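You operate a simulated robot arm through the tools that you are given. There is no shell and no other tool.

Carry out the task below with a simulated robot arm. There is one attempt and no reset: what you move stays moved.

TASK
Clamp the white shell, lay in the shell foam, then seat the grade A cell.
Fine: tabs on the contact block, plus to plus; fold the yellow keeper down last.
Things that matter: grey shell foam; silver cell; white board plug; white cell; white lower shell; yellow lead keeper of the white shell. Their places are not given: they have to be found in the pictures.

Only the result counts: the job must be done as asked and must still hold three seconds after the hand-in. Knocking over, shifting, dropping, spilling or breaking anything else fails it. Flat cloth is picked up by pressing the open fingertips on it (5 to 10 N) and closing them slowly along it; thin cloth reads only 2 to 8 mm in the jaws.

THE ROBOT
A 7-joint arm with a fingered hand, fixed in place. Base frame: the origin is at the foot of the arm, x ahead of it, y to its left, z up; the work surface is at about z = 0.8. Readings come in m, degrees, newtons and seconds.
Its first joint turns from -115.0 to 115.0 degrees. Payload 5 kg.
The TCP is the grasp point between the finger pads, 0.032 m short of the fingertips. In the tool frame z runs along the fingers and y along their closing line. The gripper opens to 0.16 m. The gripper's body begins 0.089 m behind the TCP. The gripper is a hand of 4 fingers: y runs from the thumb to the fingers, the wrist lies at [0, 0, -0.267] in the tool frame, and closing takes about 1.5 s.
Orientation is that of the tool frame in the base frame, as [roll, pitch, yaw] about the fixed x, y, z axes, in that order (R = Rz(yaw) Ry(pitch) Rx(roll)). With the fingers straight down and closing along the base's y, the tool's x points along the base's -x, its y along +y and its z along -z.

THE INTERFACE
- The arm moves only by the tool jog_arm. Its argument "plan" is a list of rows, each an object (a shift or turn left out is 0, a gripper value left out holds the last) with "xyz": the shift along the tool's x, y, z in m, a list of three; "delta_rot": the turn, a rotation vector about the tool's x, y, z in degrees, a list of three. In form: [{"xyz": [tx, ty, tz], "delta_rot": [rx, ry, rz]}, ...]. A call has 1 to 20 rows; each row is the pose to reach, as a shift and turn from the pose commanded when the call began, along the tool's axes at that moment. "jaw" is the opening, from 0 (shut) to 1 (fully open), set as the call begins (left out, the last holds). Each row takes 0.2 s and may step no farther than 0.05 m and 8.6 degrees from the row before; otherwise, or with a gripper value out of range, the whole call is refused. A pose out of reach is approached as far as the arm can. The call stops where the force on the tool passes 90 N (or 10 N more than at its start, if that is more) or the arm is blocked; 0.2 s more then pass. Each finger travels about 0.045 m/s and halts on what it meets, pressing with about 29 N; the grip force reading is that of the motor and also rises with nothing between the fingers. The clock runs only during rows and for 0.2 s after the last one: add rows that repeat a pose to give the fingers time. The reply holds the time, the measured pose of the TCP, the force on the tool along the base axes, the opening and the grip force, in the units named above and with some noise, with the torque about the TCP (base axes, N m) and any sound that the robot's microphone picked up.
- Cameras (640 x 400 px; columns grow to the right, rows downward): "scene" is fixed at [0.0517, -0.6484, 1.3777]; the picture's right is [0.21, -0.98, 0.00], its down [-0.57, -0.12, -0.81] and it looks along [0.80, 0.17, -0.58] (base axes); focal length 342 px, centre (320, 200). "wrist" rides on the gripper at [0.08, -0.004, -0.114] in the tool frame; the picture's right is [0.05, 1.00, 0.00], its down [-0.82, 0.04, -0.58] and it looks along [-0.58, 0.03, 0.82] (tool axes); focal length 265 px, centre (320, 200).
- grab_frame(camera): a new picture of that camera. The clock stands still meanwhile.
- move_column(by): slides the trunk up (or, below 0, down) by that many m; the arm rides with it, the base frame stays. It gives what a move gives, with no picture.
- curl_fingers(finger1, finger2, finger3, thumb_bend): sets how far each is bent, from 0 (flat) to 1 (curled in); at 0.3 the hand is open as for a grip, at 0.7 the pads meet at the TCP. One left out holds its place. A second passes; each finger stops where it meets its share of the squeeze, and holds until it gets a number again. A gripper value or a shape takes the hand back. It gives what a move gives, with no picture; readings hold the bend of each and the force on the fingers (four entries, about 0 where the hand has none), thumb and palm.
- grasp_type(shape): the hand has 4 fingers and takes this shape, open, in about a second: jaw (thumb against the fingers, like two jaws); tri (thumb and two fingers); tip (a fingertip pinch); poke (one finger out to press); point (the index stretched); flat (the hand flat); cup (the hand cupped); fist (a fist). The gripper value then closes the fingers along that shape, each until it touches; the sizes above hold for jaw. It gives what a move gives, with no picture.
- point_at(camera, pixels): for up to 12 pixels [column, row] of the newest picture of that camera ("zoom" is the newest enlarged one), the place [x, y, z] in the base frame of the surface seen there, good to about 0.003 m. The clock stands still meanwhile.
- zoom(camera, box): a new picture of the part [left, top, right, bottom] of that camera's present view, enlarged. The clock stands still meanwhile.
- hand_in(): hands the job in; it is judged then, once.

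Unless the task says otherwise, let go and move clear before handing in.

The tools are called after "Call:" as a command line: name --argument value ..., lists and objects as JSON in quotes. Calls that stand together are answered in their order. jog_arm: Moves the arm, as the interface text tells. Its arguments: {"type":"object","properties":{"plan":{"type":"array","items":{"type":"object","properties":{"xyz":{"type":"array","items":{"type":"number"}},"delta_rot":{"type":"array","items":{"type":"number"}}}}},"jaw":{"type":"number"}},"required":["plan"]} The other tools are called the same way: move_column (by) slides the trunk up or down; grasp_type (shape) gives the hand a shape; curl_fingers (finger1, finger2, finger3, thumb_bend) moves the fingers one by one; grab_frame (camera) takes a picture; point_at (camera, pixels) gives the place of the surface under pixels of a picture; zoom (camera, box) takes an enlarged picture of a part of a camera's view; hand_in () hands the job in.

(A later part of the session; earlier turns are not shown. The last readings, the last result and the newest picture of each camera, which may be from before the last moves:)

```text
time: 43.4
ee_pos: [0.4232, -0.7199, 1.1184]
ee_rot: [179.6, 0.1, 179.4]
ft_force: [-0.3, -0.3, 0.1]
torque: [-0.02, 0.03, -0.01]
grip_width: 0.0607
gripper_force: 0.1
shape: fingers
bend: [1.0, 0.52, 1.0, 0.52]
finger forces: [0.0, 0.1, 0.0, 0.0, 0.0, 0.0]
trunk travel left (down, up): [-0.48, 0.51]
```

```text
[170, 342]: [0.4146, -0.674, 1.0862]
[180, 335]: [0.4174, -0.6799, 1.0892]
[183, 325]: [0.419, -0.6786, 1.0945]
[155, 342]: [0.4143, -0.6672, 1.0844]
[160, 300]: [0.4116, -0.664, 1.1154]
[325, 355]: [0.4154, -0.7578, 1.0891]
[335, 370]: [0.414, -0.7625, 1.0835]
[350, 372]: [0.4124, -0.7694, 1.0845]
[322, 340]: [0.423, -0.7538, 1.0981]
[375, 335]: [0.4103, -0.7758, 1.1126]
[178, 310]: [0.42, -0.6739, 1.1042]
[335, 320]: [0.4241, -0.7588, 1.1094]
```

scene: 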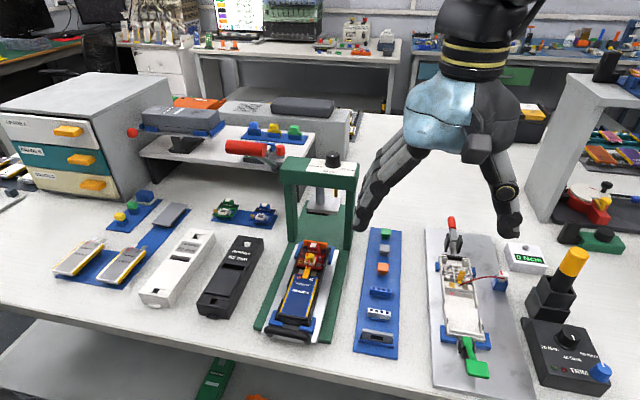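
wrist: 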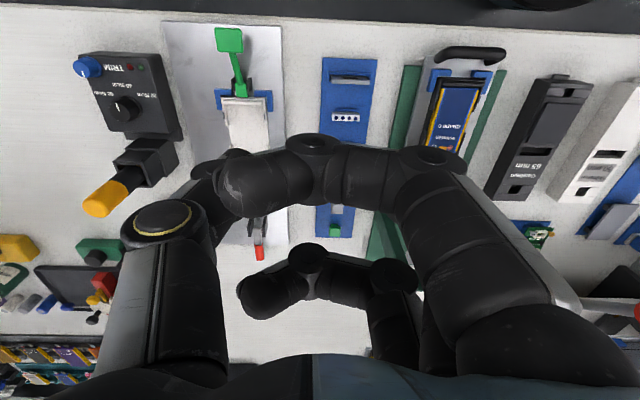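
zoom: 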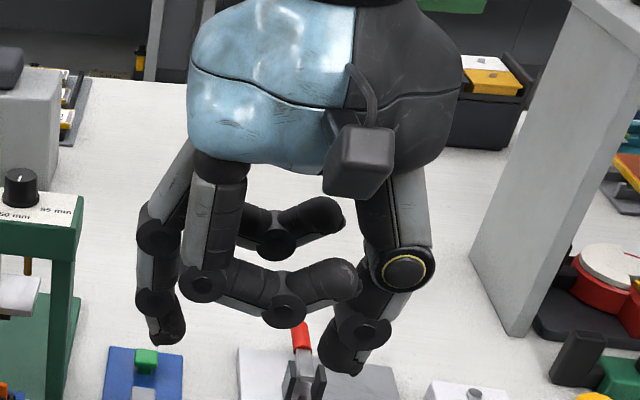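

With bend 0.52 the pinch opening at the tips is about 75 mm, with near-parallel faces. I'll raise the trunk back up for travel height and move over to the foam.

Call:
move_column --by 0.12

Call:
jog_arm --plan '[{"xyz": [0, 0.045, 0]}, {"xyz": [0, 0.09, 0]}, {"xyz": [0, 0.135, 0]}, {"xyz": [0, 0.18, 0]}, {"xyz": [0, 0.225, 0]}, {"xyz": [0, 0.27, 0]}, {"xyz": [0, 0.315, 0]}, {"xyz": [-0.02, 0.36, 0]}, {"xyz": [-0.04, 0.4, 0]}, {"xyz": [-0.06, 0.44, 0]}, {"xyz": [-0.08, 0.48, 0]}, {"xyz": [-0.1, 0.52, 0]}, {"xyz": [-0.12, 0.56, 0]}, {"xyz": [-0.14, 0.6, 0]}, {"xyz": [-0.16, 0.61, 0]}, {"xyz": [-0.16, 0.61, 0]}]'

Call:
grab_frame --camera "wrist"

Call:
grab_frame --camera "scene"

```text
time: 44.9
ee_pos: [0.4218, -0.7192, 1.2378]
ee_rot: [179.6, 0.1, 179.5]
ft_force: [-0.2, -0.4, -0.1]
torque: [0.0, -0.01, 0.0]
grip_width: 0.0606
gripper_force: 0.0
shape: fingers
bend: [1.0, 0.52, 1.0, 0.52]
finger forces: [0.0, 0.0, 0.0, 0.0, 0.0, 0.0]
trunk travel left (down, up): [-0.6, 0.39]
```

```text
time: 48.3
ee_pos: [0.5873, -0.1087, 1.2423]
ee_rot: [179.6, 0.1, 179.4]
ft_force: [0.1, 1.0, -0.1]
torque: [-0.02, 0.0, -0.01]
grip_width: 0.0605
gripper_force: 0.0
shape: fingers
bend: [1.0, 0.52, 1.0, 0.52]
finger forces: [0.1, 0.1, 0.0, 0.0, 0.1, 0.1]
trunk travel left (down, up): [-0.6, 0.39]
```

```text
taken
```

wrist: 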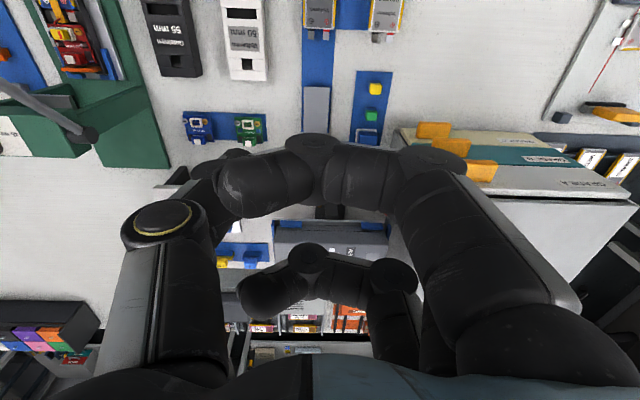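

```text
taken
```

scene: 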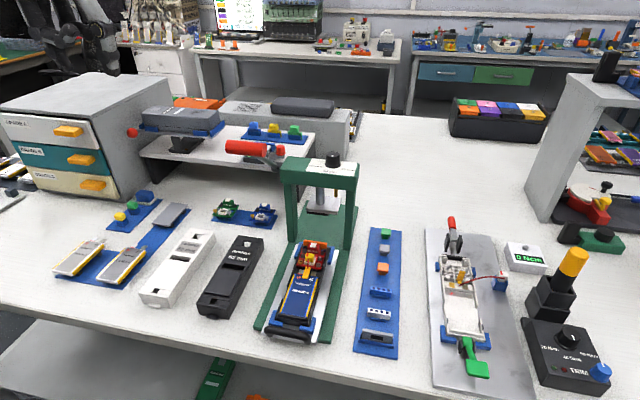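

The scene view is unobstructed now and the foam shows at (316,108) in the wrist view. I'll measure the foam's corners precisely.

Call:
zoom --camera "wrist" --box '[280, 70, 400, 150]'

Call:
point_at --camera "zoom" --pixels '[[123, 92], [258, 92], [119, 200], [119, 260], [262, 200], [262, 260], [190, 150], [190, 250], [110, 200], [272, 200], [190, 85], [300, 320]]'

Call:
zoom --camera "scene" --box '[145, 190, 205, 240]'

Call:
point_at --camera "zoom" --pixels '[[294, 102], [420, 118], [136, 266], [272, 286], [200, 190], [345, 195], [210, 200], [335, 205], [270, 290], [150, 272], [400, 125], [300, 106]]'

```text
5.00 times, centred on (340, 110) of wrist
```

zoom: 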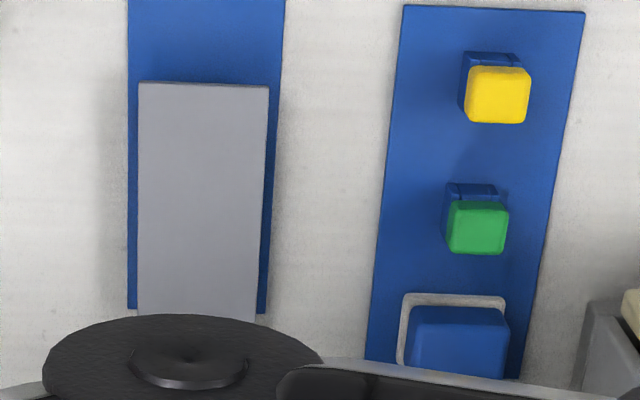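

```text
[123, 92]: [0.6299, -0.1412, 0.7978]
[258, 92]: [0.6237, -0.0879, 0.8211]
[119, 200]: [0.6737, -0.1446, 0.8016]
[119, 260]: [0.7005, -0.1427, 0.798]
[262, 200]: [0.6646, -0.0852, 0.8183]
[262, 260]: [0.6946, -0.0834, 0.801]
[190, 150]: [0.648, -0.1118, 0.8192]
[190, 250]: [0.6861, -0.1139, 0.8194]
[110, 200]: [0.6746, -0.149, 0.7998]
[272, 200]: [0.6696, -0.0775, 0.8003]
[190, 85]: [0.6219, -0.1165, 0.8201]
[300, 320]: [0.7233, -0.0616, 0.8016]
```

```text
8.00 times, centred on (175, 215) of scene
```

zoom: 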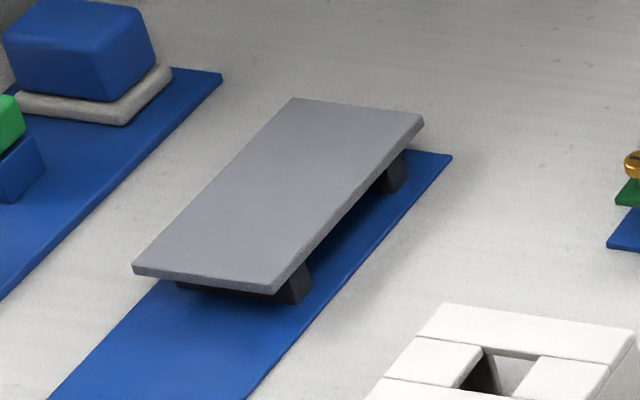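

```text
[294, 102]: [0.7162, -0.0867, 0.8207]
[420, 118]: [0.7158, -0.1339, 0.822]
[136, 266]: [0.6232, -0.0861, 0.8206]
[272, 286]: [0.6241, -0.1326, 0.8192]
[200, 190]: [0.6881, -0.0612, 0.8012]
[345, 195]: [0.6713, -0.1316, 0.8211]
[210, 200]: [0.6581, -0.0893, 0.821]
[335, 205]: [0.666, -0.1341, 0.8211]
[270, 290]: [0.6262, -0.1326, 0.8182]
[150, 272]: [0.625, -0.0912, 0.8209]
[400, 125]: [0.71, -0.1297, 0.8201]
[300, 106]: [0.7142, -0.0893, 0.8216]
```

Foam centre is (0.670,-0.1095), 93 × 48 mm, top z=0.8205. I'll descend above it to z≈0.95.

Call:
jog_arm --plan '[{"xyz": [-0.028, 0, 0.02], "delta_rot": [0.4, 0, -0.6]}, {"xyz": [-0.056, -0.001, 0.04], "delta_rot": [0.4, 0, -0.6]}, {"xyz": [-0.0824, -0.002, 0.08], "delta_rot": [0.4, 0, -0.6]}, {"xyz": [-0.0824, -0.002, 0.125], "delta_rot": [0.4, 0, -0.6]}, {"xyz": [-0.0824, -0.002, 0.17], "delta_rot": [0.4, 0, -0.6]}, {"xyz": [-0.0824, -0.002, 0.215], "delta_rot": [0.4, 0, -0.6]}, {"xyz": [-0.0824, -0.002, 0.26], "delta_rot": [0.4, 0, -0.6]}, {"xyz": [-0.0824, -0.002, 0.29], "delta_rot": [0.4, 0, -0.6]}, {"xyz": [-0.0824, -0.002, 0.29], "delta_rot": [0.4, 0, -0.6]}]'

Call:
grab_frame --camera "wrist"

Call:
zoom --camera "scene" --box '[80, 80, 280, 260]'

```text
time: 50.3
ee_pos: [0.6685, -0.1123, 0.9518]
ee_rot: [-180.0, 0.1, 179.9]
ft_force: [0.3, 0.1, 0.3]
torque: [-0.02, 0.0, 0.0]
grip_width: 0.0605
gripper_force: 0.0
shape: fingers
bend: [1.0, 0.52, 1.0, 0.52]
finger forces: [0.1, 0.0, 0.1, 0.1, 0.0, 0.0]
trunk travel left (down, up): [-0.6, 0.39]
```

```text
taken
```

wrist: 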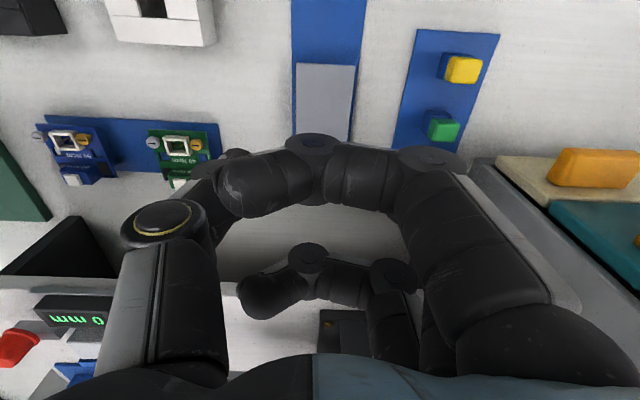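

```text
2.22 times, centred on (180, 170) of scene
```

zoom: 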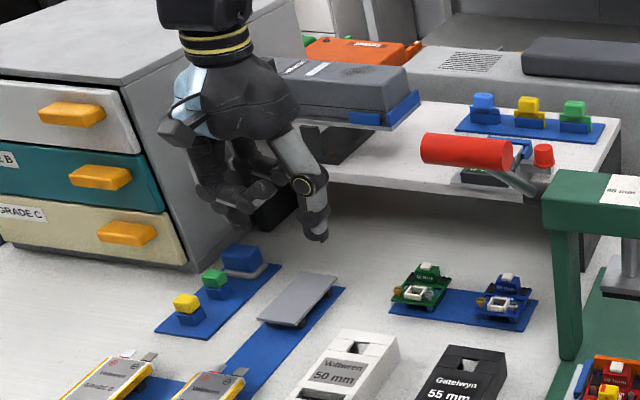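

I'm above the foam; descending so the tips reach z≈0.807, straddling its long edges at mid-length.

Call:
jog_arm --plan '[{"xyz": [-0.0012, 0.0026, 0.03]}, {"xyz": [-0.0012, 0.0026, 0.06]}, {"xyz": [-0.0012, 0.0026, 0.085]}, {"xyz": [-0.0012, 0.0026, 0.1]}, {"xyz": [-0.0012, 0.0026, 0.108]}, {"xyz": [-0.0012, 0.0026, 0.108]}]'

Call:
zoom --camera "scene" --box '[120, 140, 240, 250]'

Call:
grab_frame --camera "wrist"

```text
time: 51.7
ee_pos: [0.6729, -0.1087, 0.8438]
ee_rot: [180.0, 0.1, -180.0]
ft_force: [-0.5, -0.8, -0.1]
torque: [-0.04, 0.01, 0.0]
grip_width: 0.0607
gripper_force: 0.1
shape: fingers
bend: [1.0, 0.52, 1.0, 0.52]
finger forces: [0.0, 0.0, 0.0, 0.1, 0.0, 0.1]
trunk travel left (down, up): [-0.6, 0.39]
```

```text
3.64 times, centred on (180, 195) of scene
```

zoom: 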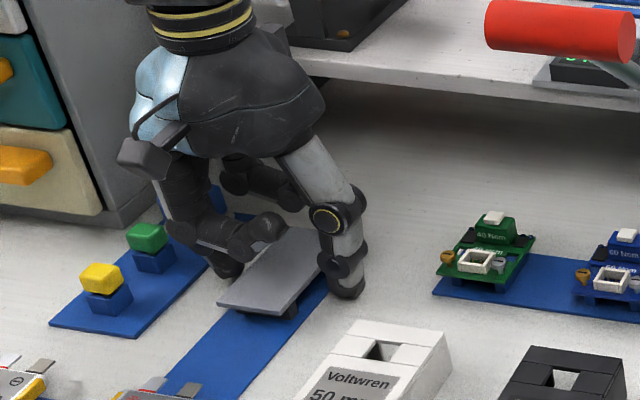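

```text
taken
```

wrist: 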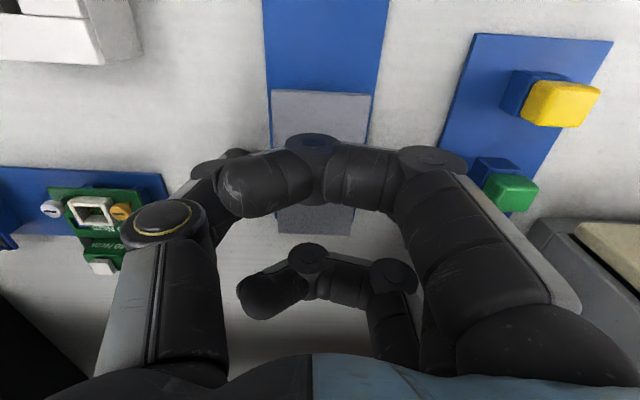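

Foam sits between thumb and middle finger. I'll trim x by -3 mm and close in small increments.

Call:
jog_arm --plan '[{"xyz": [0.003, -0.0008, 0.001]}, {"xyz": [0.003, -0.0008, 0.001]}]'

Call:
curl_fingers --finger2 0.6 --thumb_bend 0.6

Call:
zoom --camera "scene" --box '[120, 140, 240, 250]'

```text
time: 52.3
ee_pos: [0.668, -0.1107, 0.8438]
ee_rot: [180.0, 0.1, -180.0]
ft_force: [-0.6, 0.5, -0.7]
torque: [0.01, 0.03, -0.03]
grip_width: 0.0605
gripper_force: 0.1
shape: fingers
bend: [1.0, 0.52, 1.0, 0.52]
finger forces: [0.0, 0.0, 0.0, 0.0, 0.1, 0.1]
trunk travel left (down, up): [-0.6, 0.39]
```

```text
time: 53.3
ee_pos: [0.6684, -0.1093, 0.8434]
ee_rot: [-179.9, 0.1, -180.0]
ft_force: [-0.6, -0.6, 0.1]
torque: [-0.01, 0.0, 0.0]
grip_width: 0.0558
gripper_force: 2.4
shape: fingers
bend: [1.0, 0.58, 1.0, 0.59]
finger forces: [0.1, 2.9, 0.0, 0.0, 2.8, 0.0]
trunk travel left (down, up): [-0.6, 0.39]
```

```text
3.64 times, centred on (180, 195) of scene
```

zoom: 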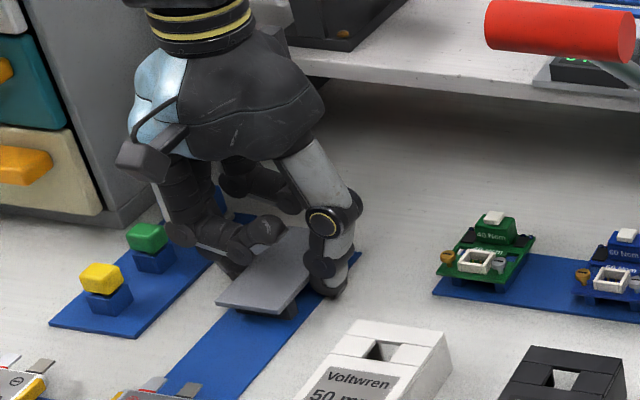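

Both finger and thumb touch the foam with about 2.9 N. I'll squeeze slightly more, then lift a little.

Call:
curl_fingers --finger2 0.63 --thumb_bend 0.63

Call:
jog_arm --plan '[{"xyz": [0, 0, -0.005]}, {"xyz": [0, 0, -0.015]}, {"xyz": [0, 0, -0.03]}, {"xyz": [0, 0, -0.03]}]'

Call:
zoom --camera "scene" --box '[120, 140, 240, 250]'

Call:
grab_frame --camera "wrist"

```text
time: 54.3
ee_pos: [0.6687, -0.1088, 0.8427]
ee_rot: [-180.0, 0.1, -179.9]
ft_force: [0.6, 0.5, 0.4]
torque: [0.01, 0.0, -0.02]
grip_width: 0.0552
gripper_force: 6.4
shape: fingers
bend: [1.0, 0.58, 1.0, 0.61]
finger forces: [0.0, 6.5, 0.0, 0.0, 6.3, 0.1]
trunk travel left (down, up): [-0.6, 0.39]
```

```text
time: 55.3
ee_pos: [0.669, -0.1108, 0.8746]
ee_rot: [-180.0, 0.1, -180.0]
ft_force: [1.2, 0.4, -0.3]
torque: [0.0, 0.03, -0.03]
grip_width: 0.0555
gripper_force: 6.2
shape: fingers
bend: [1.0, 0.58, 1.0, 0.61]
finger forces: [0.0, 6.4, 0.0, 0.0, 6.4, 0.0]
trunk travel left (down, up): [-0.6, 0.39]
```

```text
3.64 times, centred on (180, 195) of scene
```

zoom: 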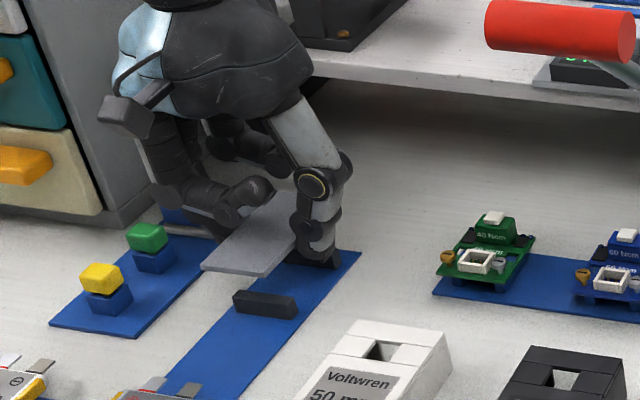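

```text
taken
```

wrist: 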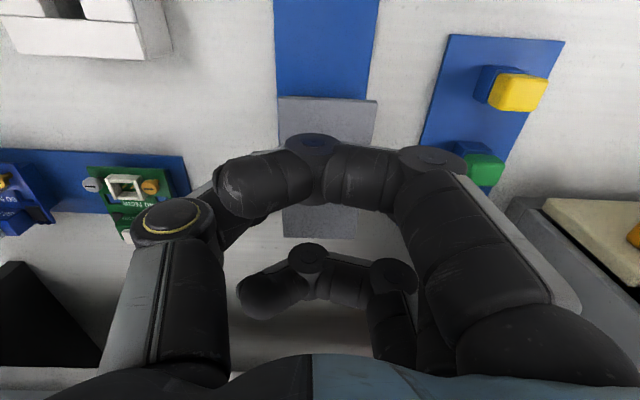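

The foam is lifted, held with 6.4 N, and stays level. I'll measure its place relative to the hand.

Call:
point_at --camera "wrist" --pixels '[[283, 102], [325, 102], [370, 104], [282, 125], [370, 130], [290, 230], [320, 232], [352, 232], [330, 120]]'

Call:
zoom --camera "scene" --box '[150, 180, 220, 230]'

Call:
point_at --camera "zoom" --pixels '[[80, 270], [250, 285], [350, 190], [330, 220], [100, 250], [240, 280], [250, 240]]'

```text
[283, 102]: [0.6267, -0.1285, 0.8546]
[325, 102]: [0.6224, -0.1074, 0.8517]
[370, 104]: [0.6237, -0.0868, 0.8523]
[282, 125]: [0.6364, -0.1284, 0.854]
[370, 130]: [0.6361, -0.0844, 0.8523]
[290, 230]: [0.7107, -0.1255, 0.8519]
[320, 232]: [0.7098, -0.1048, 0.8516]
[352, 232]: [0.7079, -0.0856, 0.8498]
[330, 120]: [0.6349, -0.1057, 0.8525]
```

```text
8.00 times, centred on (185, 205) of scene
```

zoom: 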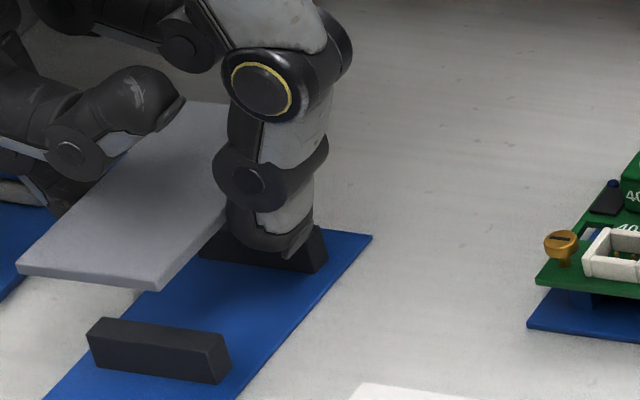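

```text
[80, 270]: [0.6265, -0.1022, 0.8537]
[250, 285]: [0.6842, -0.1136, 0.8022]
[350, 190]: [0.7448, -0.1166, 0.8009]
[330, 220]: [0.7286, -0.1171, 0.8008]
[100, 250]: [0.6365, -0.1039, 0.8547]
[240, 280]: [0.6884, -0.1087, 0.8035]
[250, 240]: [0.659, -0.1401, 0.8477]
```

Foam top is 22 mm below the grasp point. I'll check how far the thumb tip protrudes beneath the foam.

Call:
point_at --camera "zoom" --pixels '[[285, 252], [292, 256], [305, 240], [265, 245], [245, 238], [230, 215], [275, 200], [60, 205], [30, 200]]'

```text
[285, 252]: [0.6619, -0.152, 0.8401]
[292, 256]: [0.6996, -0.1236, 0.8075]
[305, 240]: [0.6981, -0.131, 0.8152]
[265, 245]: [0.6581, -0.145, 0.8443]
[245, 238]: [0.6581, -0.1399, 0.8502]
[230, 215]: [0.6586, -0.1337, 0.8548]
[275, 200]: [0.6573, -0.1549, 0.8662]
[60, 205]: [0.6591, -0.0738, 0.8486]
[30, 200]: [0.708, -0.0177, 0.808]
```

The thumb tip only protrudes outward of the shell-floor width, so the foam can be lowered to about 6 mm above the bay floor. I'll measure the bay's ends in the scene view now while it's unobstructed.

Call:
zoom --camera "scene" --box '[430, 260, 510, 350]'

Call:
point_at --camera "zoom" --pixels '[[240, 85], [240, 100], [240, 110], [240, 120], [300, 130], [170, 110], [262, 318], [262, 300], [262, 330], [262, 345], [180, 280], [345, 300]]'

```text
4.44 times, centred on (470, 305) of scene
```

zoom: 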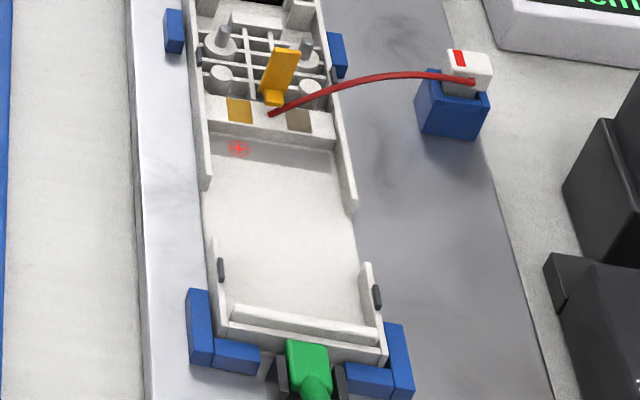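

```text
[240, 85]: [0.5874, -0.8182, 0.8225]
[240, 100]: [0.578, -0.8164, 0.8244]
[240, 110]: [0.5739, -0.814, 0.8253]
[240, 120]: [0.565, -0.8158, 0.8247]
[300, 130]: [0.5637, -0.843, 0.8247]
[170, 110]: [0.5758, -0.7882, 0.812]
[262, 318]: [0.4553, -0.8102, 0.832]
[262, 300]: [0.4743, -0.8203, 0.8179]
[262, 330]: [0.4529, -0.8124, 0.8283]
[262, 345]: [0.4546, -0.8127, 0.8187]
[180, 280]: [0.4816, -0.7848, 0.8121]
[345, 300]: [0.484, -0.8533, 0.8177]
```

Call:
point_at --camera "zoom" --pixels '[[250, 160], [300, 170], [250, 200], [300, 220], [270, 240], [280, 270], [300, 300], [250, 150], [310, 150], [270, 128], [270, 134], [270, 140]]'

Call:
point_at --camera "zoom" --pixels '[[305, 318], [305, 325], [305, 335], [240, 310], [370, 340], [208, 180], [350, 205], [340, 180], [213, 245], [366, 270], [225, 285], [203, 150]]'

```text
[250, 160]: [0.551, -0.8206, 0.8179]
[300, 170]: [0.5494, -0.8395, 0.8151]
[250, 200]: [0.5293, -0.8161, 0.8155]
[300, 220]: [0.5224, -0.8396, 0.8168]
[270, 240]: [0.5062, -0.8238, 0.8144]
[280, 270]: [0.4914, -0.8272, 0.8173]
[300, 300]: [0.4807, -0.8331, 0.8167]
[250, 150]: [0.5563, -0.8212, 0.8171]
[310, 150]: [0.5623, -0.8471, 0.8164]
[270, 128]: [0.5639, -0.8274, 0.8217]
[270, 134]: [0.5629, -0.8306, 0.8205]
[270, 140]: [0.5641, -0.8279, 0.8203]
```

```text
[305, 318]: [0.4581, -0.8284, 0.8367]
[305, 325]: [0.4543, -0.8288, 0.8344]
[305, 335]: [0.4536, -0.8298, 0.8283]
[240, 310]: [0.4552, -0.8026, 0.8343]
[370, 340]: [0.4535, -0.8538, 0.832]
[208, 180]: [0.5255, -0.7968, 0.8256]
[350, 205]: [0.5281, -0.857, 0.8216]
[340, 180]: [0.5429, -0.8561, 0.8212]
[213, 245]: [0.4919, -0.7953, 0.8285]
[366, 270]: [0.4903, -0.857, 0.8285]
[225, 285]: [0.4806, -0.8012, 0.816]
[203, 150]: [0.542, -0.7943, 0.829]
```

Bay: floor z≈0.815, lip at x≈0.459, contact-block face at x≈0.563, wall gap x 0.491–0.526, centre y≈-0.828. I'll lift high and carry the foam toward the fixture.

Call:
jog_arm --plan '[{"xyz": [0, 0, -0.03]}, {"xyz": [0, 0, -0.07]}, {"xyz": [0, 0, -0.115]}, {"xyz": [0, 0, -0.16]}, {"xyz": [0.02, 0, -0.205]}, {"xyz": [0.04, 0, -0.25]}, {"xyz": [0.06, -0.02, -0.295]}, {"xyz": [0.08, -0.05, -0.335]}, {"xyz": [0.1, -0.09, -0.36]}, {"xyz": [0.115, -0.135, -0.365]}, {"xyz": [0.13, -0.18, -0.365]}, {"xyz": [0.145, -0.225, -0.365]}, {"xyz": [0.16, -0.27, -0.365]}, {"xyz": [0.175, -0.315, -0.365]}, {"xyz": [0.19, -0.36, -0.365]}, {"xyz": [0.205, -0.405, -0.365]}, {"xyz": [0.22, -0.45, -0.365]}, {"xyz": [0.235, -0.495, -0.365]}, {"xyz": [0.24, -0.54, -0.365]}, {"xyz": [0.24, -0.57, -0.365]}]'

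Call:
grab_frame --camera "wrist"

Call:
grab_frame --camera "scene"

```text
refused: row 7 steps farther than a row can; nothing moved
```

```text
taken
```

wrist: 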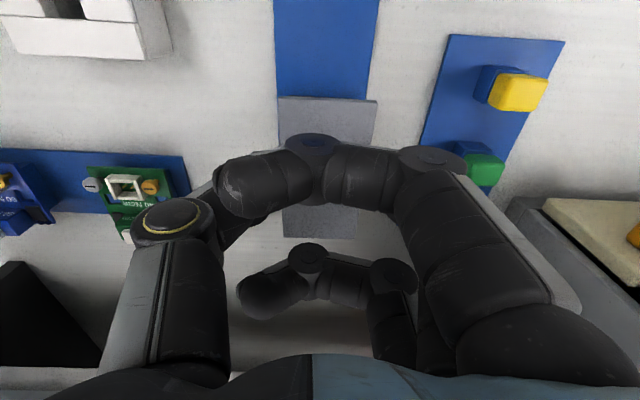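

```text
taken
```

scene: 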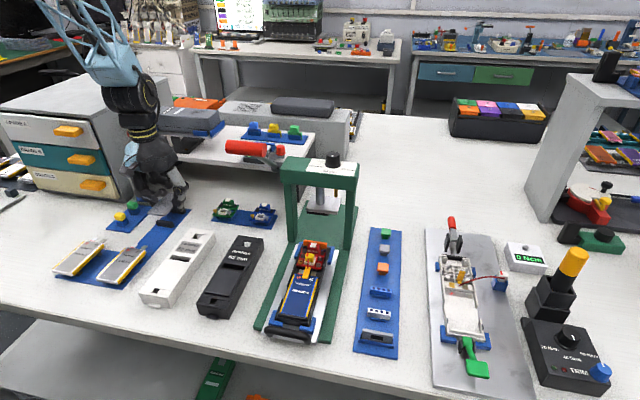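

The plan was refused for a too-long step; I'll shorten the steps.

Call:
jog_arm --plan '[{"xyz": [0, 0, -0.03]}, {"xyz": [0, 0, -0.07]}, {"xyz": [0, 0, -0.115]}, {"xyz": [0, 0, -0.16]}, {"xyz": [0.01, 0, -0.205]}, {"xyz": [0.025, 0, -0.25]}, {"xyz": [0.04, 0, -0.295]}, {"xyz": [0.06, -0.015, -0.335]}, {"xyz": [0.08, -0.045, -0.36]}, {"xyz": [0.095, -0.09, -0.365]}, {"xyz": [0.11, -0.135, -0.365]}, {"xyz": [0.125, -0.18, -0.365]}, {"xyz": [0.14, -0.225, -0.365]}, {"xyz": [0.155, -0.27, -0.365]}, {"xyz": [0.17, -0.315, -0.365]}, {"xyz": [0.185, -0.36, -0.365]}, {"xyz": [0.2, -0.405, -0.365]}, {"xyz": [0.215, -0.45, -0.365]}, {"xyz": [0.23, -0.495, -0.365]}, {"xyz": [0.235, -0.53, -0.365]}]'

Call:
grab_frame --camera "wrist"

Call:
grab_frame --camera "scene"

```text
time: 59.5
ee_pos: [0.433, -0.6418, 1.2404]
ee_rot: [179.9, 0.0, -179.9]
ft_force: [0.3, -0.9, 0.4]
torque: [0.01, 0.0, -0.01]
grip_width: 0.0557
gripper_force: 6.1
shape: fingers
bend: [1.0, 0.58, 1.0, 0.61]
finger forces: [0.1, 6.2, 0.0, 0.1, 6.2, 0.0]
trunk travel left (down, up): [-0.6, 0.39]
```

```text
taken
```

wrist: 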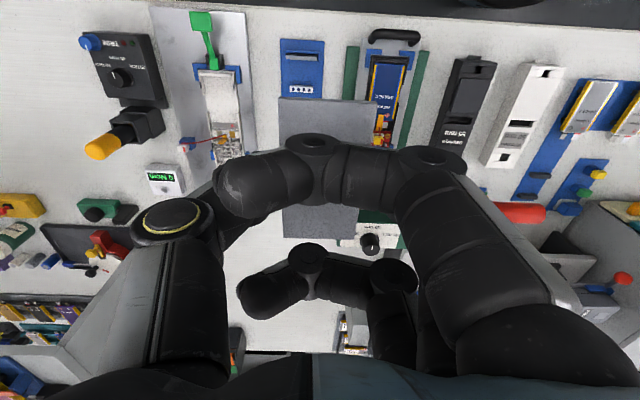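

```text
taken
```

scene: 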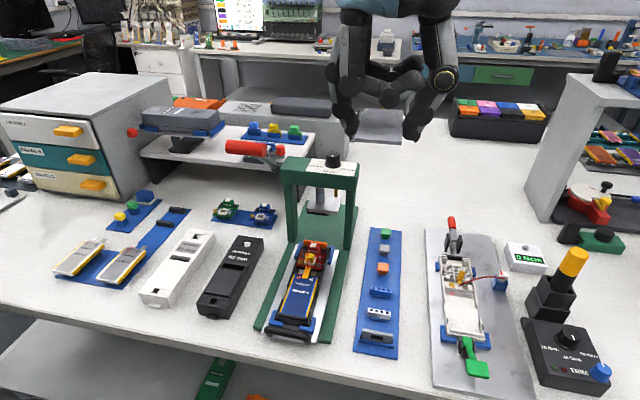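

The foam is still held level. I'll lower the trunk 0.1 m for reach margin and move above the bay.

Call:
move_column --by -0.1

Call:
jog_arm --plan '[{"xyz": [-0.01, -0.035, 0]}, {"xyz": [-0.02, -0.075, -0.0]}, {"xyz": [-0.04, -0.115, 0.01]}, {"xyz": [-0.06, -0.15, 0.03]}, {"xyz": [-0.0765, -0.186, 0.05]}, {"xyz": [-0.0765, -0.186, 0.095]}, {"xyz": [-0.0765, -0.186, 0.14]}, {"xyz": [-0.0765, -0.186, 0.17]}, {"xyz": [-0.0765, -0.186, 0.17]}]'

Call:
grab_frame --camera "wrist"

Call:
grab_frame --camera "scene"

```text
time: 60.8
ee_pos: [0.4332, -0.6419, 1.1398]
ee_rot: [179.9, 0.1, -180.0]
ft_force: [-0.1, 0.6, -0.9]
torque: [0.01, 0.04, 0.03]
grip_width: 0.0551
gripper_force: 6.4
shape: fingers
bend: [1.0, 0.58, 1.0, 0.61]
finger forces: [0.0, 6.2, 0.0, 0.0, 6.1, 0.0]
trunk travel left (down, up): [-0.5, 0.49]
```

```text
time: 62.8
ee_pos: [0.5112, -0.8264, 0.97]
ee_rot: [180.0, 0.0, -180.0]
ft_force: [0.8, -0.2, -0.4]
torque: [0.0, 0.01, 0.0]
grip_width: 0.0553
gripper_force: 6.1
shape: fingers
bend: [1.0, 0.58, 1.0, 0.61]
finger forces: [0.0, 6.0, 0.0, 0.1, 6.1, 0.0]
trunk travel left (down, up): [-0.5, 0.49]
```

```text
taken
```

wrist: 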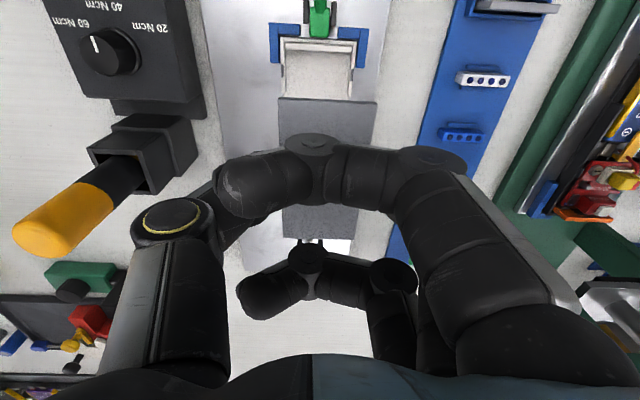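

```text
taken
```

scene: 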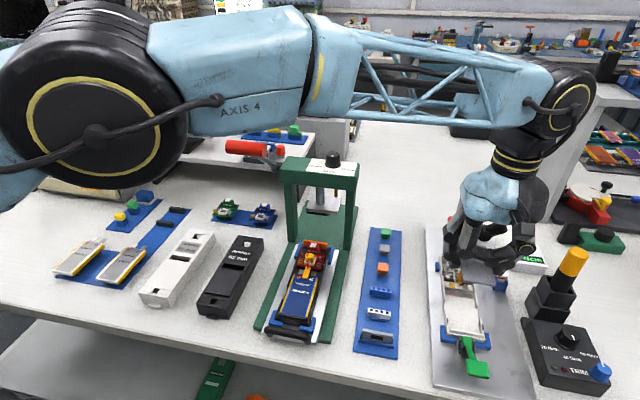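

The foam is above the bay at (0.511,-0.826,0.97). I'll descend to z≈0.885 and check alignment.

Call:
jog_arm --plan '[{"xyz": [0.001, -0.001, 0.03]}, {"xyz": [0.001, -0.0016, 0.06]}, {"xyz": [0.001, -0.0016, 0.085]}, {"xyz": [0.001, -0.0016, 0.085]}]'

Call:
grab_frame --camera "wrist"

Call:
zoom --camera "scene" --box '[420, 200, 540, 350]'

```text
time: 63.8
ee_pos: [0.5096, -0.8283, 0.8852]
ee_rot: [-180.0, 0.0, 179.9]
ft_force: [0.8, 0.1, -0.4]
torque: [-0.03, 0.02, 0.0]
grip_width: 0.0554
gripper_force: 5.8
shape: fingers
bend: [1.0, 0.58, 1.0, 0.61]
finger forces: [0.0, 6.1, 0.0, 0.1, 6.0, 0.0]
trunk travel left (down, up): [-0.5, 0.49]
```

```text
taken
```

wrist: 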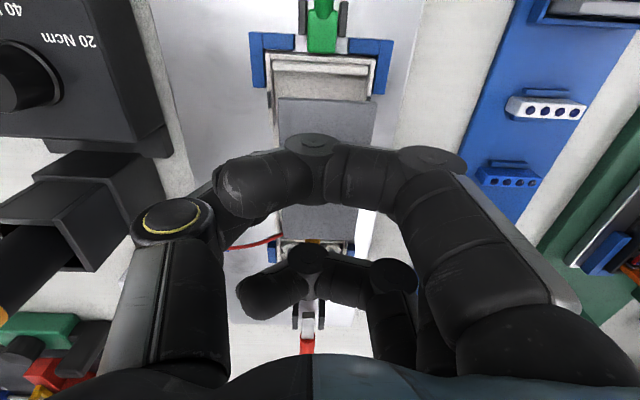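

```text
2.67 times, centred on (480, 275) of scene
```

zoom: 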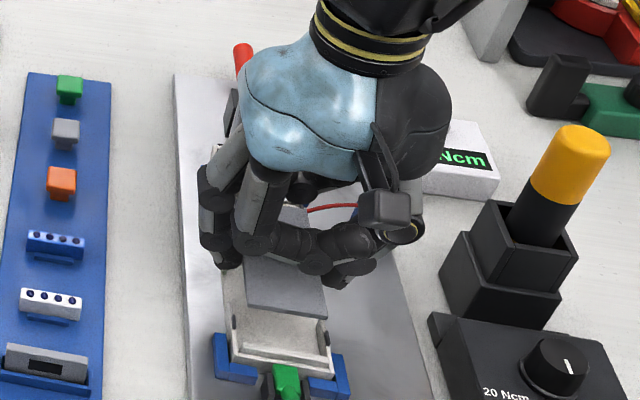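

Call:
zoom --camera "wrist" --box '[240, 20, 400, 140]'

Call:
point_at --camera "zoom" --pixels '[[112, 180], [528, 165], [320, 165], [130, 310], [540, 310], [165, 340], [540, 345], [320, 340], [100, 200], [145, 240], [515, 300], [330, 260]]'

Call:
zoom --camera "wrist" --box '[240, 190, 400, 310]'

```text
3.33 times, centred on (320, 80) of wrist
```

zoom: 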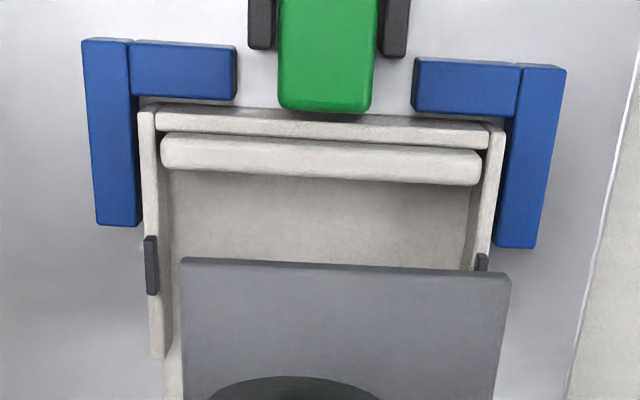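

```text
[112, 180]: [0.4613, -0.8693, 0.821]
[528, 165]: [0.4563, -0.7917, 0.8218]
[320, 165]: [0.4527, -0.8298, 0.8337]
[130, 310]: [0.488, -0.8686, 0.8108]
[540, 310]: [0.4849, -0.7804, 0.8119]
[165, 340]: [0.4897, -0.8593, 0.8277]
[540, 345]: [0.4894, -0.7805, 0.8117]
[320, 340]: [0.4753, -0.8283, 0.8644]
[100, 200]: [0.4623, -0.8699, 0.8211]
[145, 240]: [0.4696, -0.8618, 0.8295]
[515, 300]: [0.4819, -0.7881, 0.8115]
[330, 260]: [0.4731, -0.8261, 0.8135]
```

```text
3.33 times, centred on (320, 250) of wrist
```

zoom: 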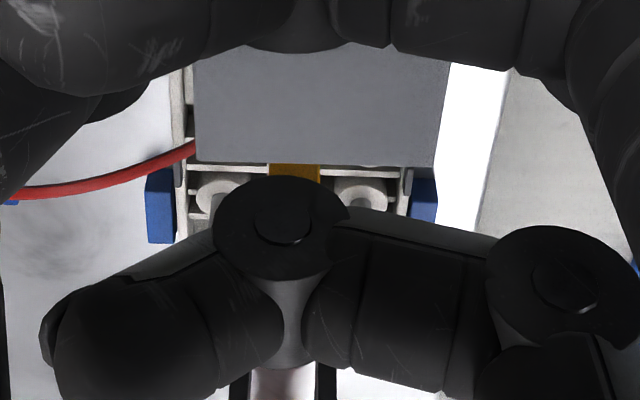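

Foam and shell are parallel, but relative to the shell walls the foam sits about 4 mm too far in +y; in x it's centred (5 mm each end). I'll shift -4 mm in y and lower to just above the bay floor.

Call:
jog_arm --plan '[{"xyz": [0, -0.0042, 0.0]}, {"xyz": [0, -0.0042, 0.012]}, {"xyz": [0, -0.0042, 0.024]}, {"xyz": [0, -0.0042, 0.032]}, {"xyz": [0, -0.0042, 0.036]}, {"xyz": [0, -0.0042, 0.036]}]'

Call:
zoom --camera "wrist" --box '[240, 0, 400, 120]'

Call:
zoom --camera "wrist" --box '[240, 190, 400, 310]'

Call:
zoom --camera "scene" --box '[420, 230, 520, 350]'

```text
time: 65.2
ee_pos: [0.5105, -0.8332, 0.8514]
ee_rot: [-179.7, 0.1, 179.9]
ft_force: [2.7, 2.5, 21.5]
torque: [0.83, -0.1, -0.08]
grip_width: 0.0554
gripper_force: 18.2
shape: fingers
bend: [1.0, 0.62, 1.0, 0.61]
finger forces: [0.1, 30.1, 0.0, 0.0, 6.8, 0.1]
trunk travel left (down, up): [-0.5, 0.49]
```

```text
3.33 times, centred on (320, 60) of wrist
```

zoom: 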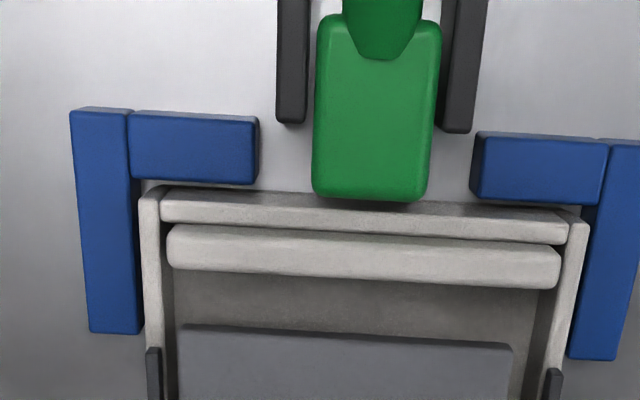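

```text
3.33 times, centred on (320, 250) of wrist
```

zoom: 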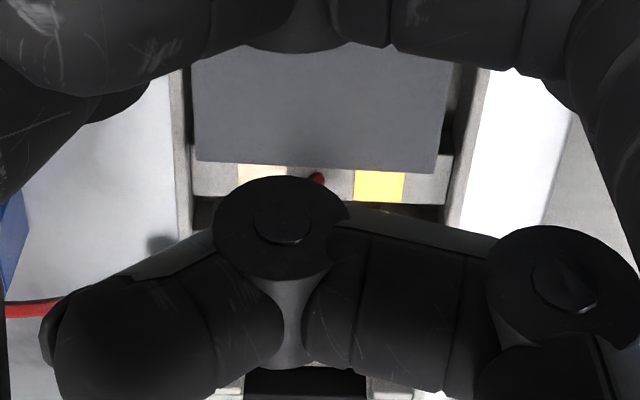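

```text
3.33 times, centred on (470, 290) of scene
```

zoom: 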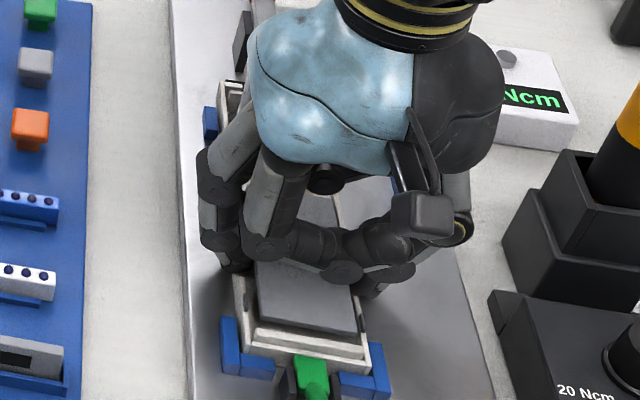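

The middle fingertip has touched the shell floor edge (21 N up), so I must lift slightly. The wrist view shows foam ≈1.7 mm too far -y and ≈2.5 mm too far +x; I'll raise 2.5 mm and trim.

Call:
jog_arm --plan '[{"xyz": [0, 0, -0.003]}, {"xyz": [0.0025, 0.0015, -0.003]}, {"xyz": [0.0025, 0.0015, -0.003]}]'

Call:
zoom --camera "wrist" --box '[240, 0, 400, 120]'

Call:
zoom --camera "wrist" --box '[240, 190, 400, 310]'

```text
time: 66.0
ee_pos: [0.5076, -0.8329, 0.853]
ee_rot: [-179.9, 0.1, 180.0]
ft_force: [2.6, -0.4, 9.7]
torque: [0.34, -0.08, -0.11]
grip_width: 0.0555
gripper_force: 12.4
shape: fingers
bend: [1.0, 0.61, 1.0, 0.61]
finger forces: [0.1, 17.2, 0.0, 0.0, 7.5, 0.1]
trunk travel left (down, up): [-0.5, 0.49]
```

```text
3.33 times, centred on (320, 60) of wrist
```

zoom: 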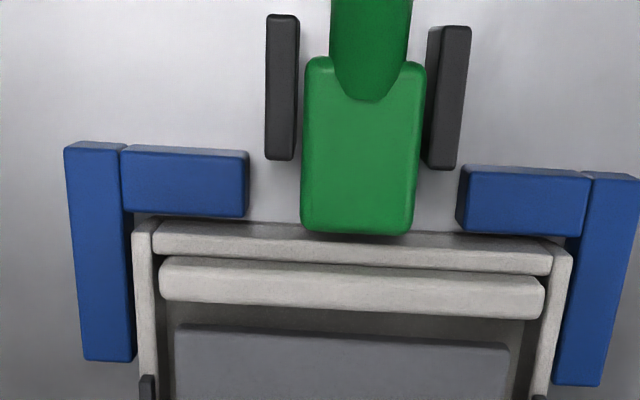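

```text
3.33 times, centred on (320, 250) of wrist
```

zoom: 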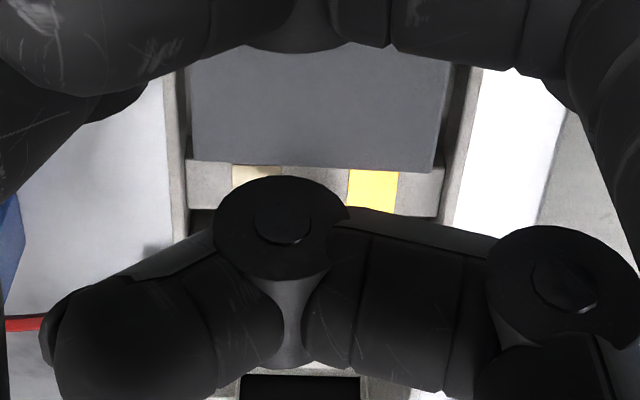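

Still 10 N on the middle finger; raising another 3 mm.

Call:
jog_arm --plan '[{"xyz": [0, 0, -0.003]}, {"xyz": [0, 0.0005, -0.003]}]'

Call:
zoom --camera "wrist" --box '[240, 0, 400, 120]'

Call:
point_at --camera "zoom" --pixels '[[185, 345], [340, 350], [500, 360], [250, 380], [430, 385], [165, 350], [520, 350], [145, 350], [545, 350], [350, 285]]'

```text
time: 66.6
ee_pos: [0.5069, -0.8314, 0.8551]
ee_rot: [179.9, 0.0, 179.9]
ft_force: [0.4, 0.7, -1.0]
torque: [-0.03, 0.0, -0.02]
grip_width: 0.0558
gripper_force: 5.4
shape: fingers
bend: [1.0, 0.59, 1.0, 0.61]
finger forces: [0.0, 5.6, 0.0, 0.0, 5.9, 0.0]
trunk travel left (down, up): [-0.5, 0.49]
```

```text
3.33 times, centred on (320, 60) of wrist
```

zoom: 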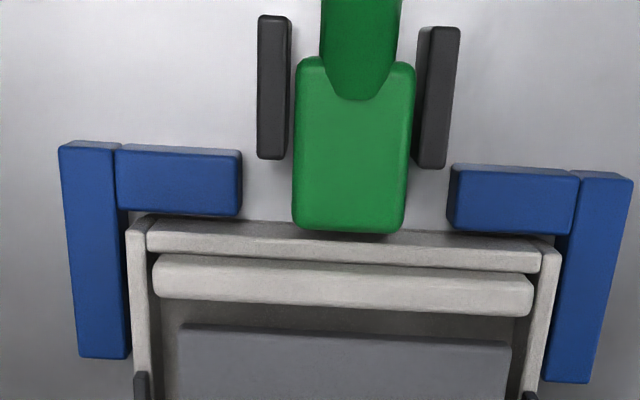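

```text
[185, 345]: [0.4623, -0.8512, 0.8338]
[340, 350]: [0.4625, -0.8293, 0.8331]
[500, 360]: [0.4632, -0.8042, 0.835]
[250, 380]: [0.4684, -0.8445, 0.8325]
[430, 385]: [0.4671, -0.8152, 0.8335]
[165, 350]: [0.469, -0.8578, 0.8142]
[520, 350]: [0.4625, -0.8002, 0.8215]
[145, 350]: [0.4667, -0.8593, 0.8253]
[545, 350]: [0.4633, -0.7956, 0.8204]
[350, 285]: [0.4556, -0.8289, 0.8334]
```

The fingers are free now and the foam is centred over the bay (y -0.851 to -0.804 against walls at -0.859/-0.796). It will drop about 15 mm between the walls; I'll trim +1.5 mm in x and release evenly.

Call:
jog_arm --plan '[{"xyz": [-0.0015, 0, 0.001]}, {"xyz": [-0.0015, 0, 0.001]}, {"xyz": [-0.0015, 0, 0.001]}]'

Call:
curl_fingers --finger2 0.5 --thumb_bend 0.5

Call:
grab_frame --camera "wrist"

Call:
zoom --camera "scene" --box '[420, 230, 520, 350]'

```text
time: 67.4
ee_pos: [0.51, -0.8317, 0.8542]
ee_rot: [180.0, 0.1, -180.0]
ft_force: [0.4, -0.6, -0.7]
torque: [0.01, -0.02, -0.03]
grip_width: 0.0555
gripper_force: 6.0
shape: fingers
bend: [1.0, 0.59, 1.0, 0.61]
finger forces: [0.0, 5.5, 0.1, 0.0, 5.8, 0.1]
trunk travel left (down, up): [-0.5, 0.49]
```

```text
time: 68.4
ee_pos: [0.5088, -0.8321, 0.8551]
ee_rot: [-180.0, 0.1, 180.0]
ft_force: [-0.1, 0.9, -1.4]
torque: [0.0, 0.0, 0.01]
grip_width: 0.0617
gripper_force: 0.0
shape: fingers
bend: [1.0, 0.5, 1.0, 0.5]
finger forces: [0.0, 0.1, 0.0, 0.0, 0.0, 0.0]
trunk travel left (down, up): [-0.5, 0.49]
```

```text
taken
```

wrist: 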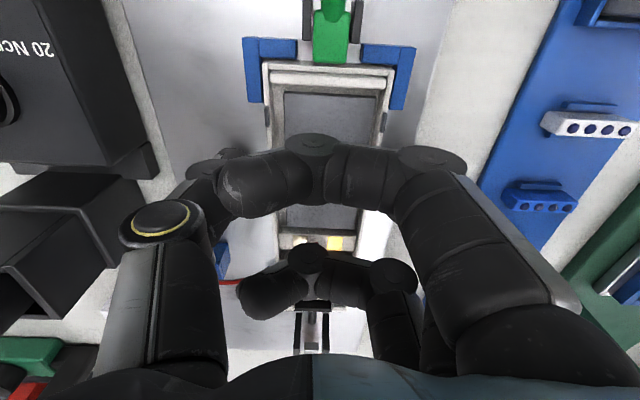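

```text
3.33 times, centred on (470, 290) of scene
```

zoom: 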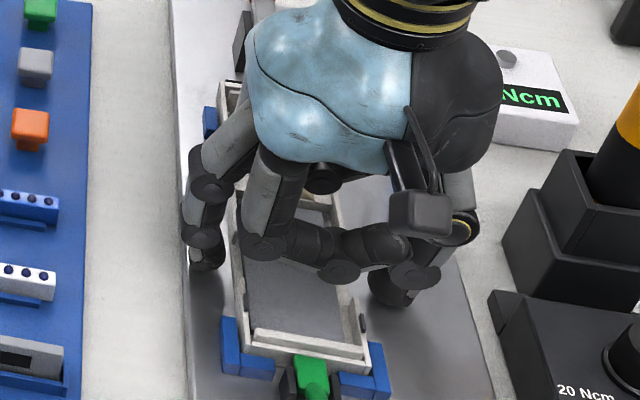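

The foam has dropped flat into the bay. I'll lift clear and check it.

Call:
jog_arm --plan '[{"xyz": [0, 0, -0.02]}, {"xyz": [0, 0, -0.06]}, {"xyz": [0, 0, -0.105]}, {"xyz": [0, 0, -0.15]}, {"xyz": [0.02, 0.03, -0.19]}, {"xyz": [0.04, 0.06, -0.22]}, {"xyz": [0.06, 0.09, -0.25]}, {"xyz": [0.06, 0.09, -0.25]}]'

Call:
grab_frame --camera "scene"

Call:
zoom --camera "wrist" --box '[180, 40, 340, 180]'

Call:
zoom --camera "scene" --box '[430, 250, 510, 350]'

```text
refused: row 5 steps farther than a row can; nothing moved
```

```text
taken
```

scene: 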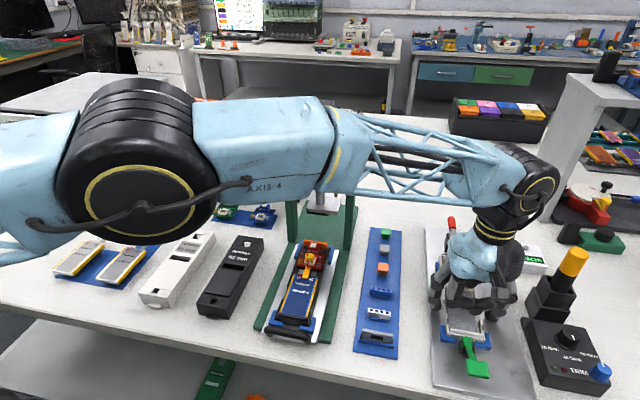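

```text
2.86 times, centred on (260, 110) of wrist
```

zoom: 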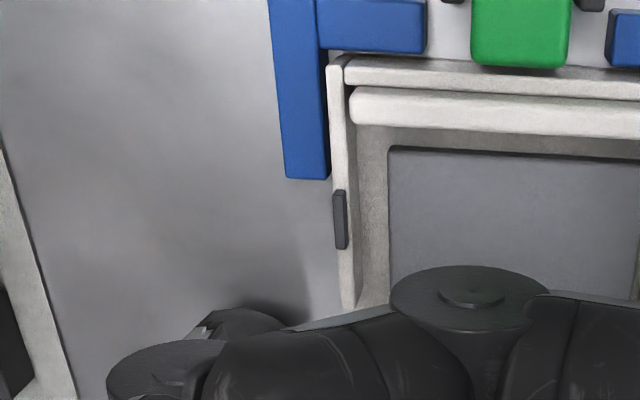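

```text
4.00 times, centred on (470, 300) of scene
```

zoom: 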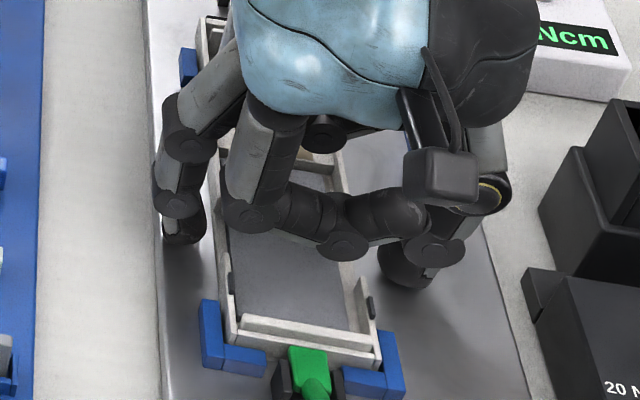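

The lift was refused for a long step; retrying with shorter steps.

Call:
jog_arm --plan '[{"xyz": [0, 0, -0.02]}, {"xyz": [0, 0, -0.06]}, {"xyz": [0, 0, -0.1]}, {"xyz": [0, 0, -0.14]}, {"xyz": [0.015, 0.02, -0.17]}, {"xyz": [0.03, 0.045, -0.2]}, {"xyz": [0.045, 0.07, -0.225]}, {"xyz": [0.06, 0.095, -0.25]}, {"xyz": [0.06, 0.095, -0.25]}]'

Call:
grab_frame --camera "wrist"

Call:
zoom --camera "scene" --box '[430, 250, 510, 350]'

```text
time: 70.4
ee_pos: [0.4512, -0.7351, 1.1026]
ee_rot: [180.0, 0.1, -180.0]
ft_force: [-0.3, 0.2, 0.7]
torque: [-0.02, 0.02, 0.03]
grip_width: 0.0621
gripper_force: 0.1
shape: fingers
bend: [1.0, 0.5, 1.0, 0.5]
finger forces: [0.0, 0.0, 0.1, 0.1, 0.0, 0.0]
trunk travel left (down, up): [-0.5, 0.49]
```

```text
taken
```

wrist: 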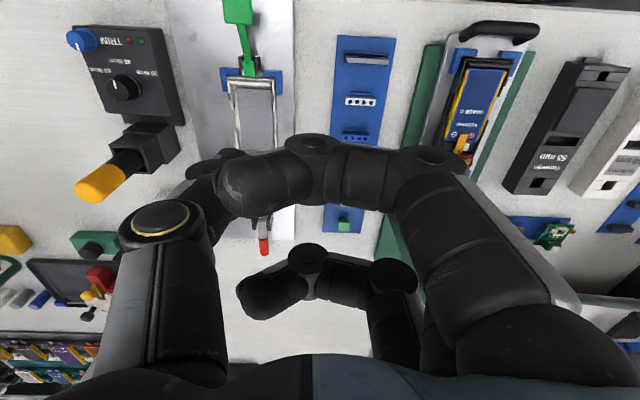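

```text
4.00 times, centred on (470, 300) of scene
```

zoom: 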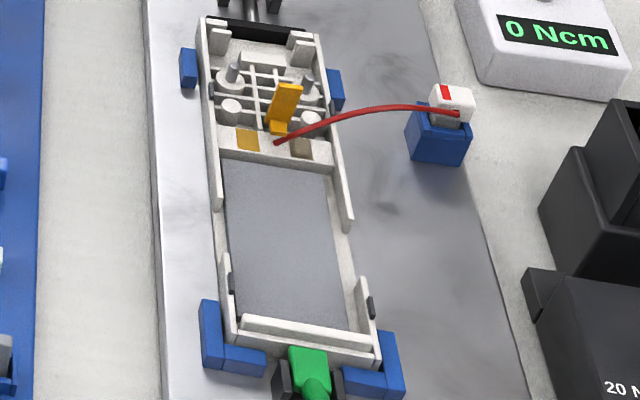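

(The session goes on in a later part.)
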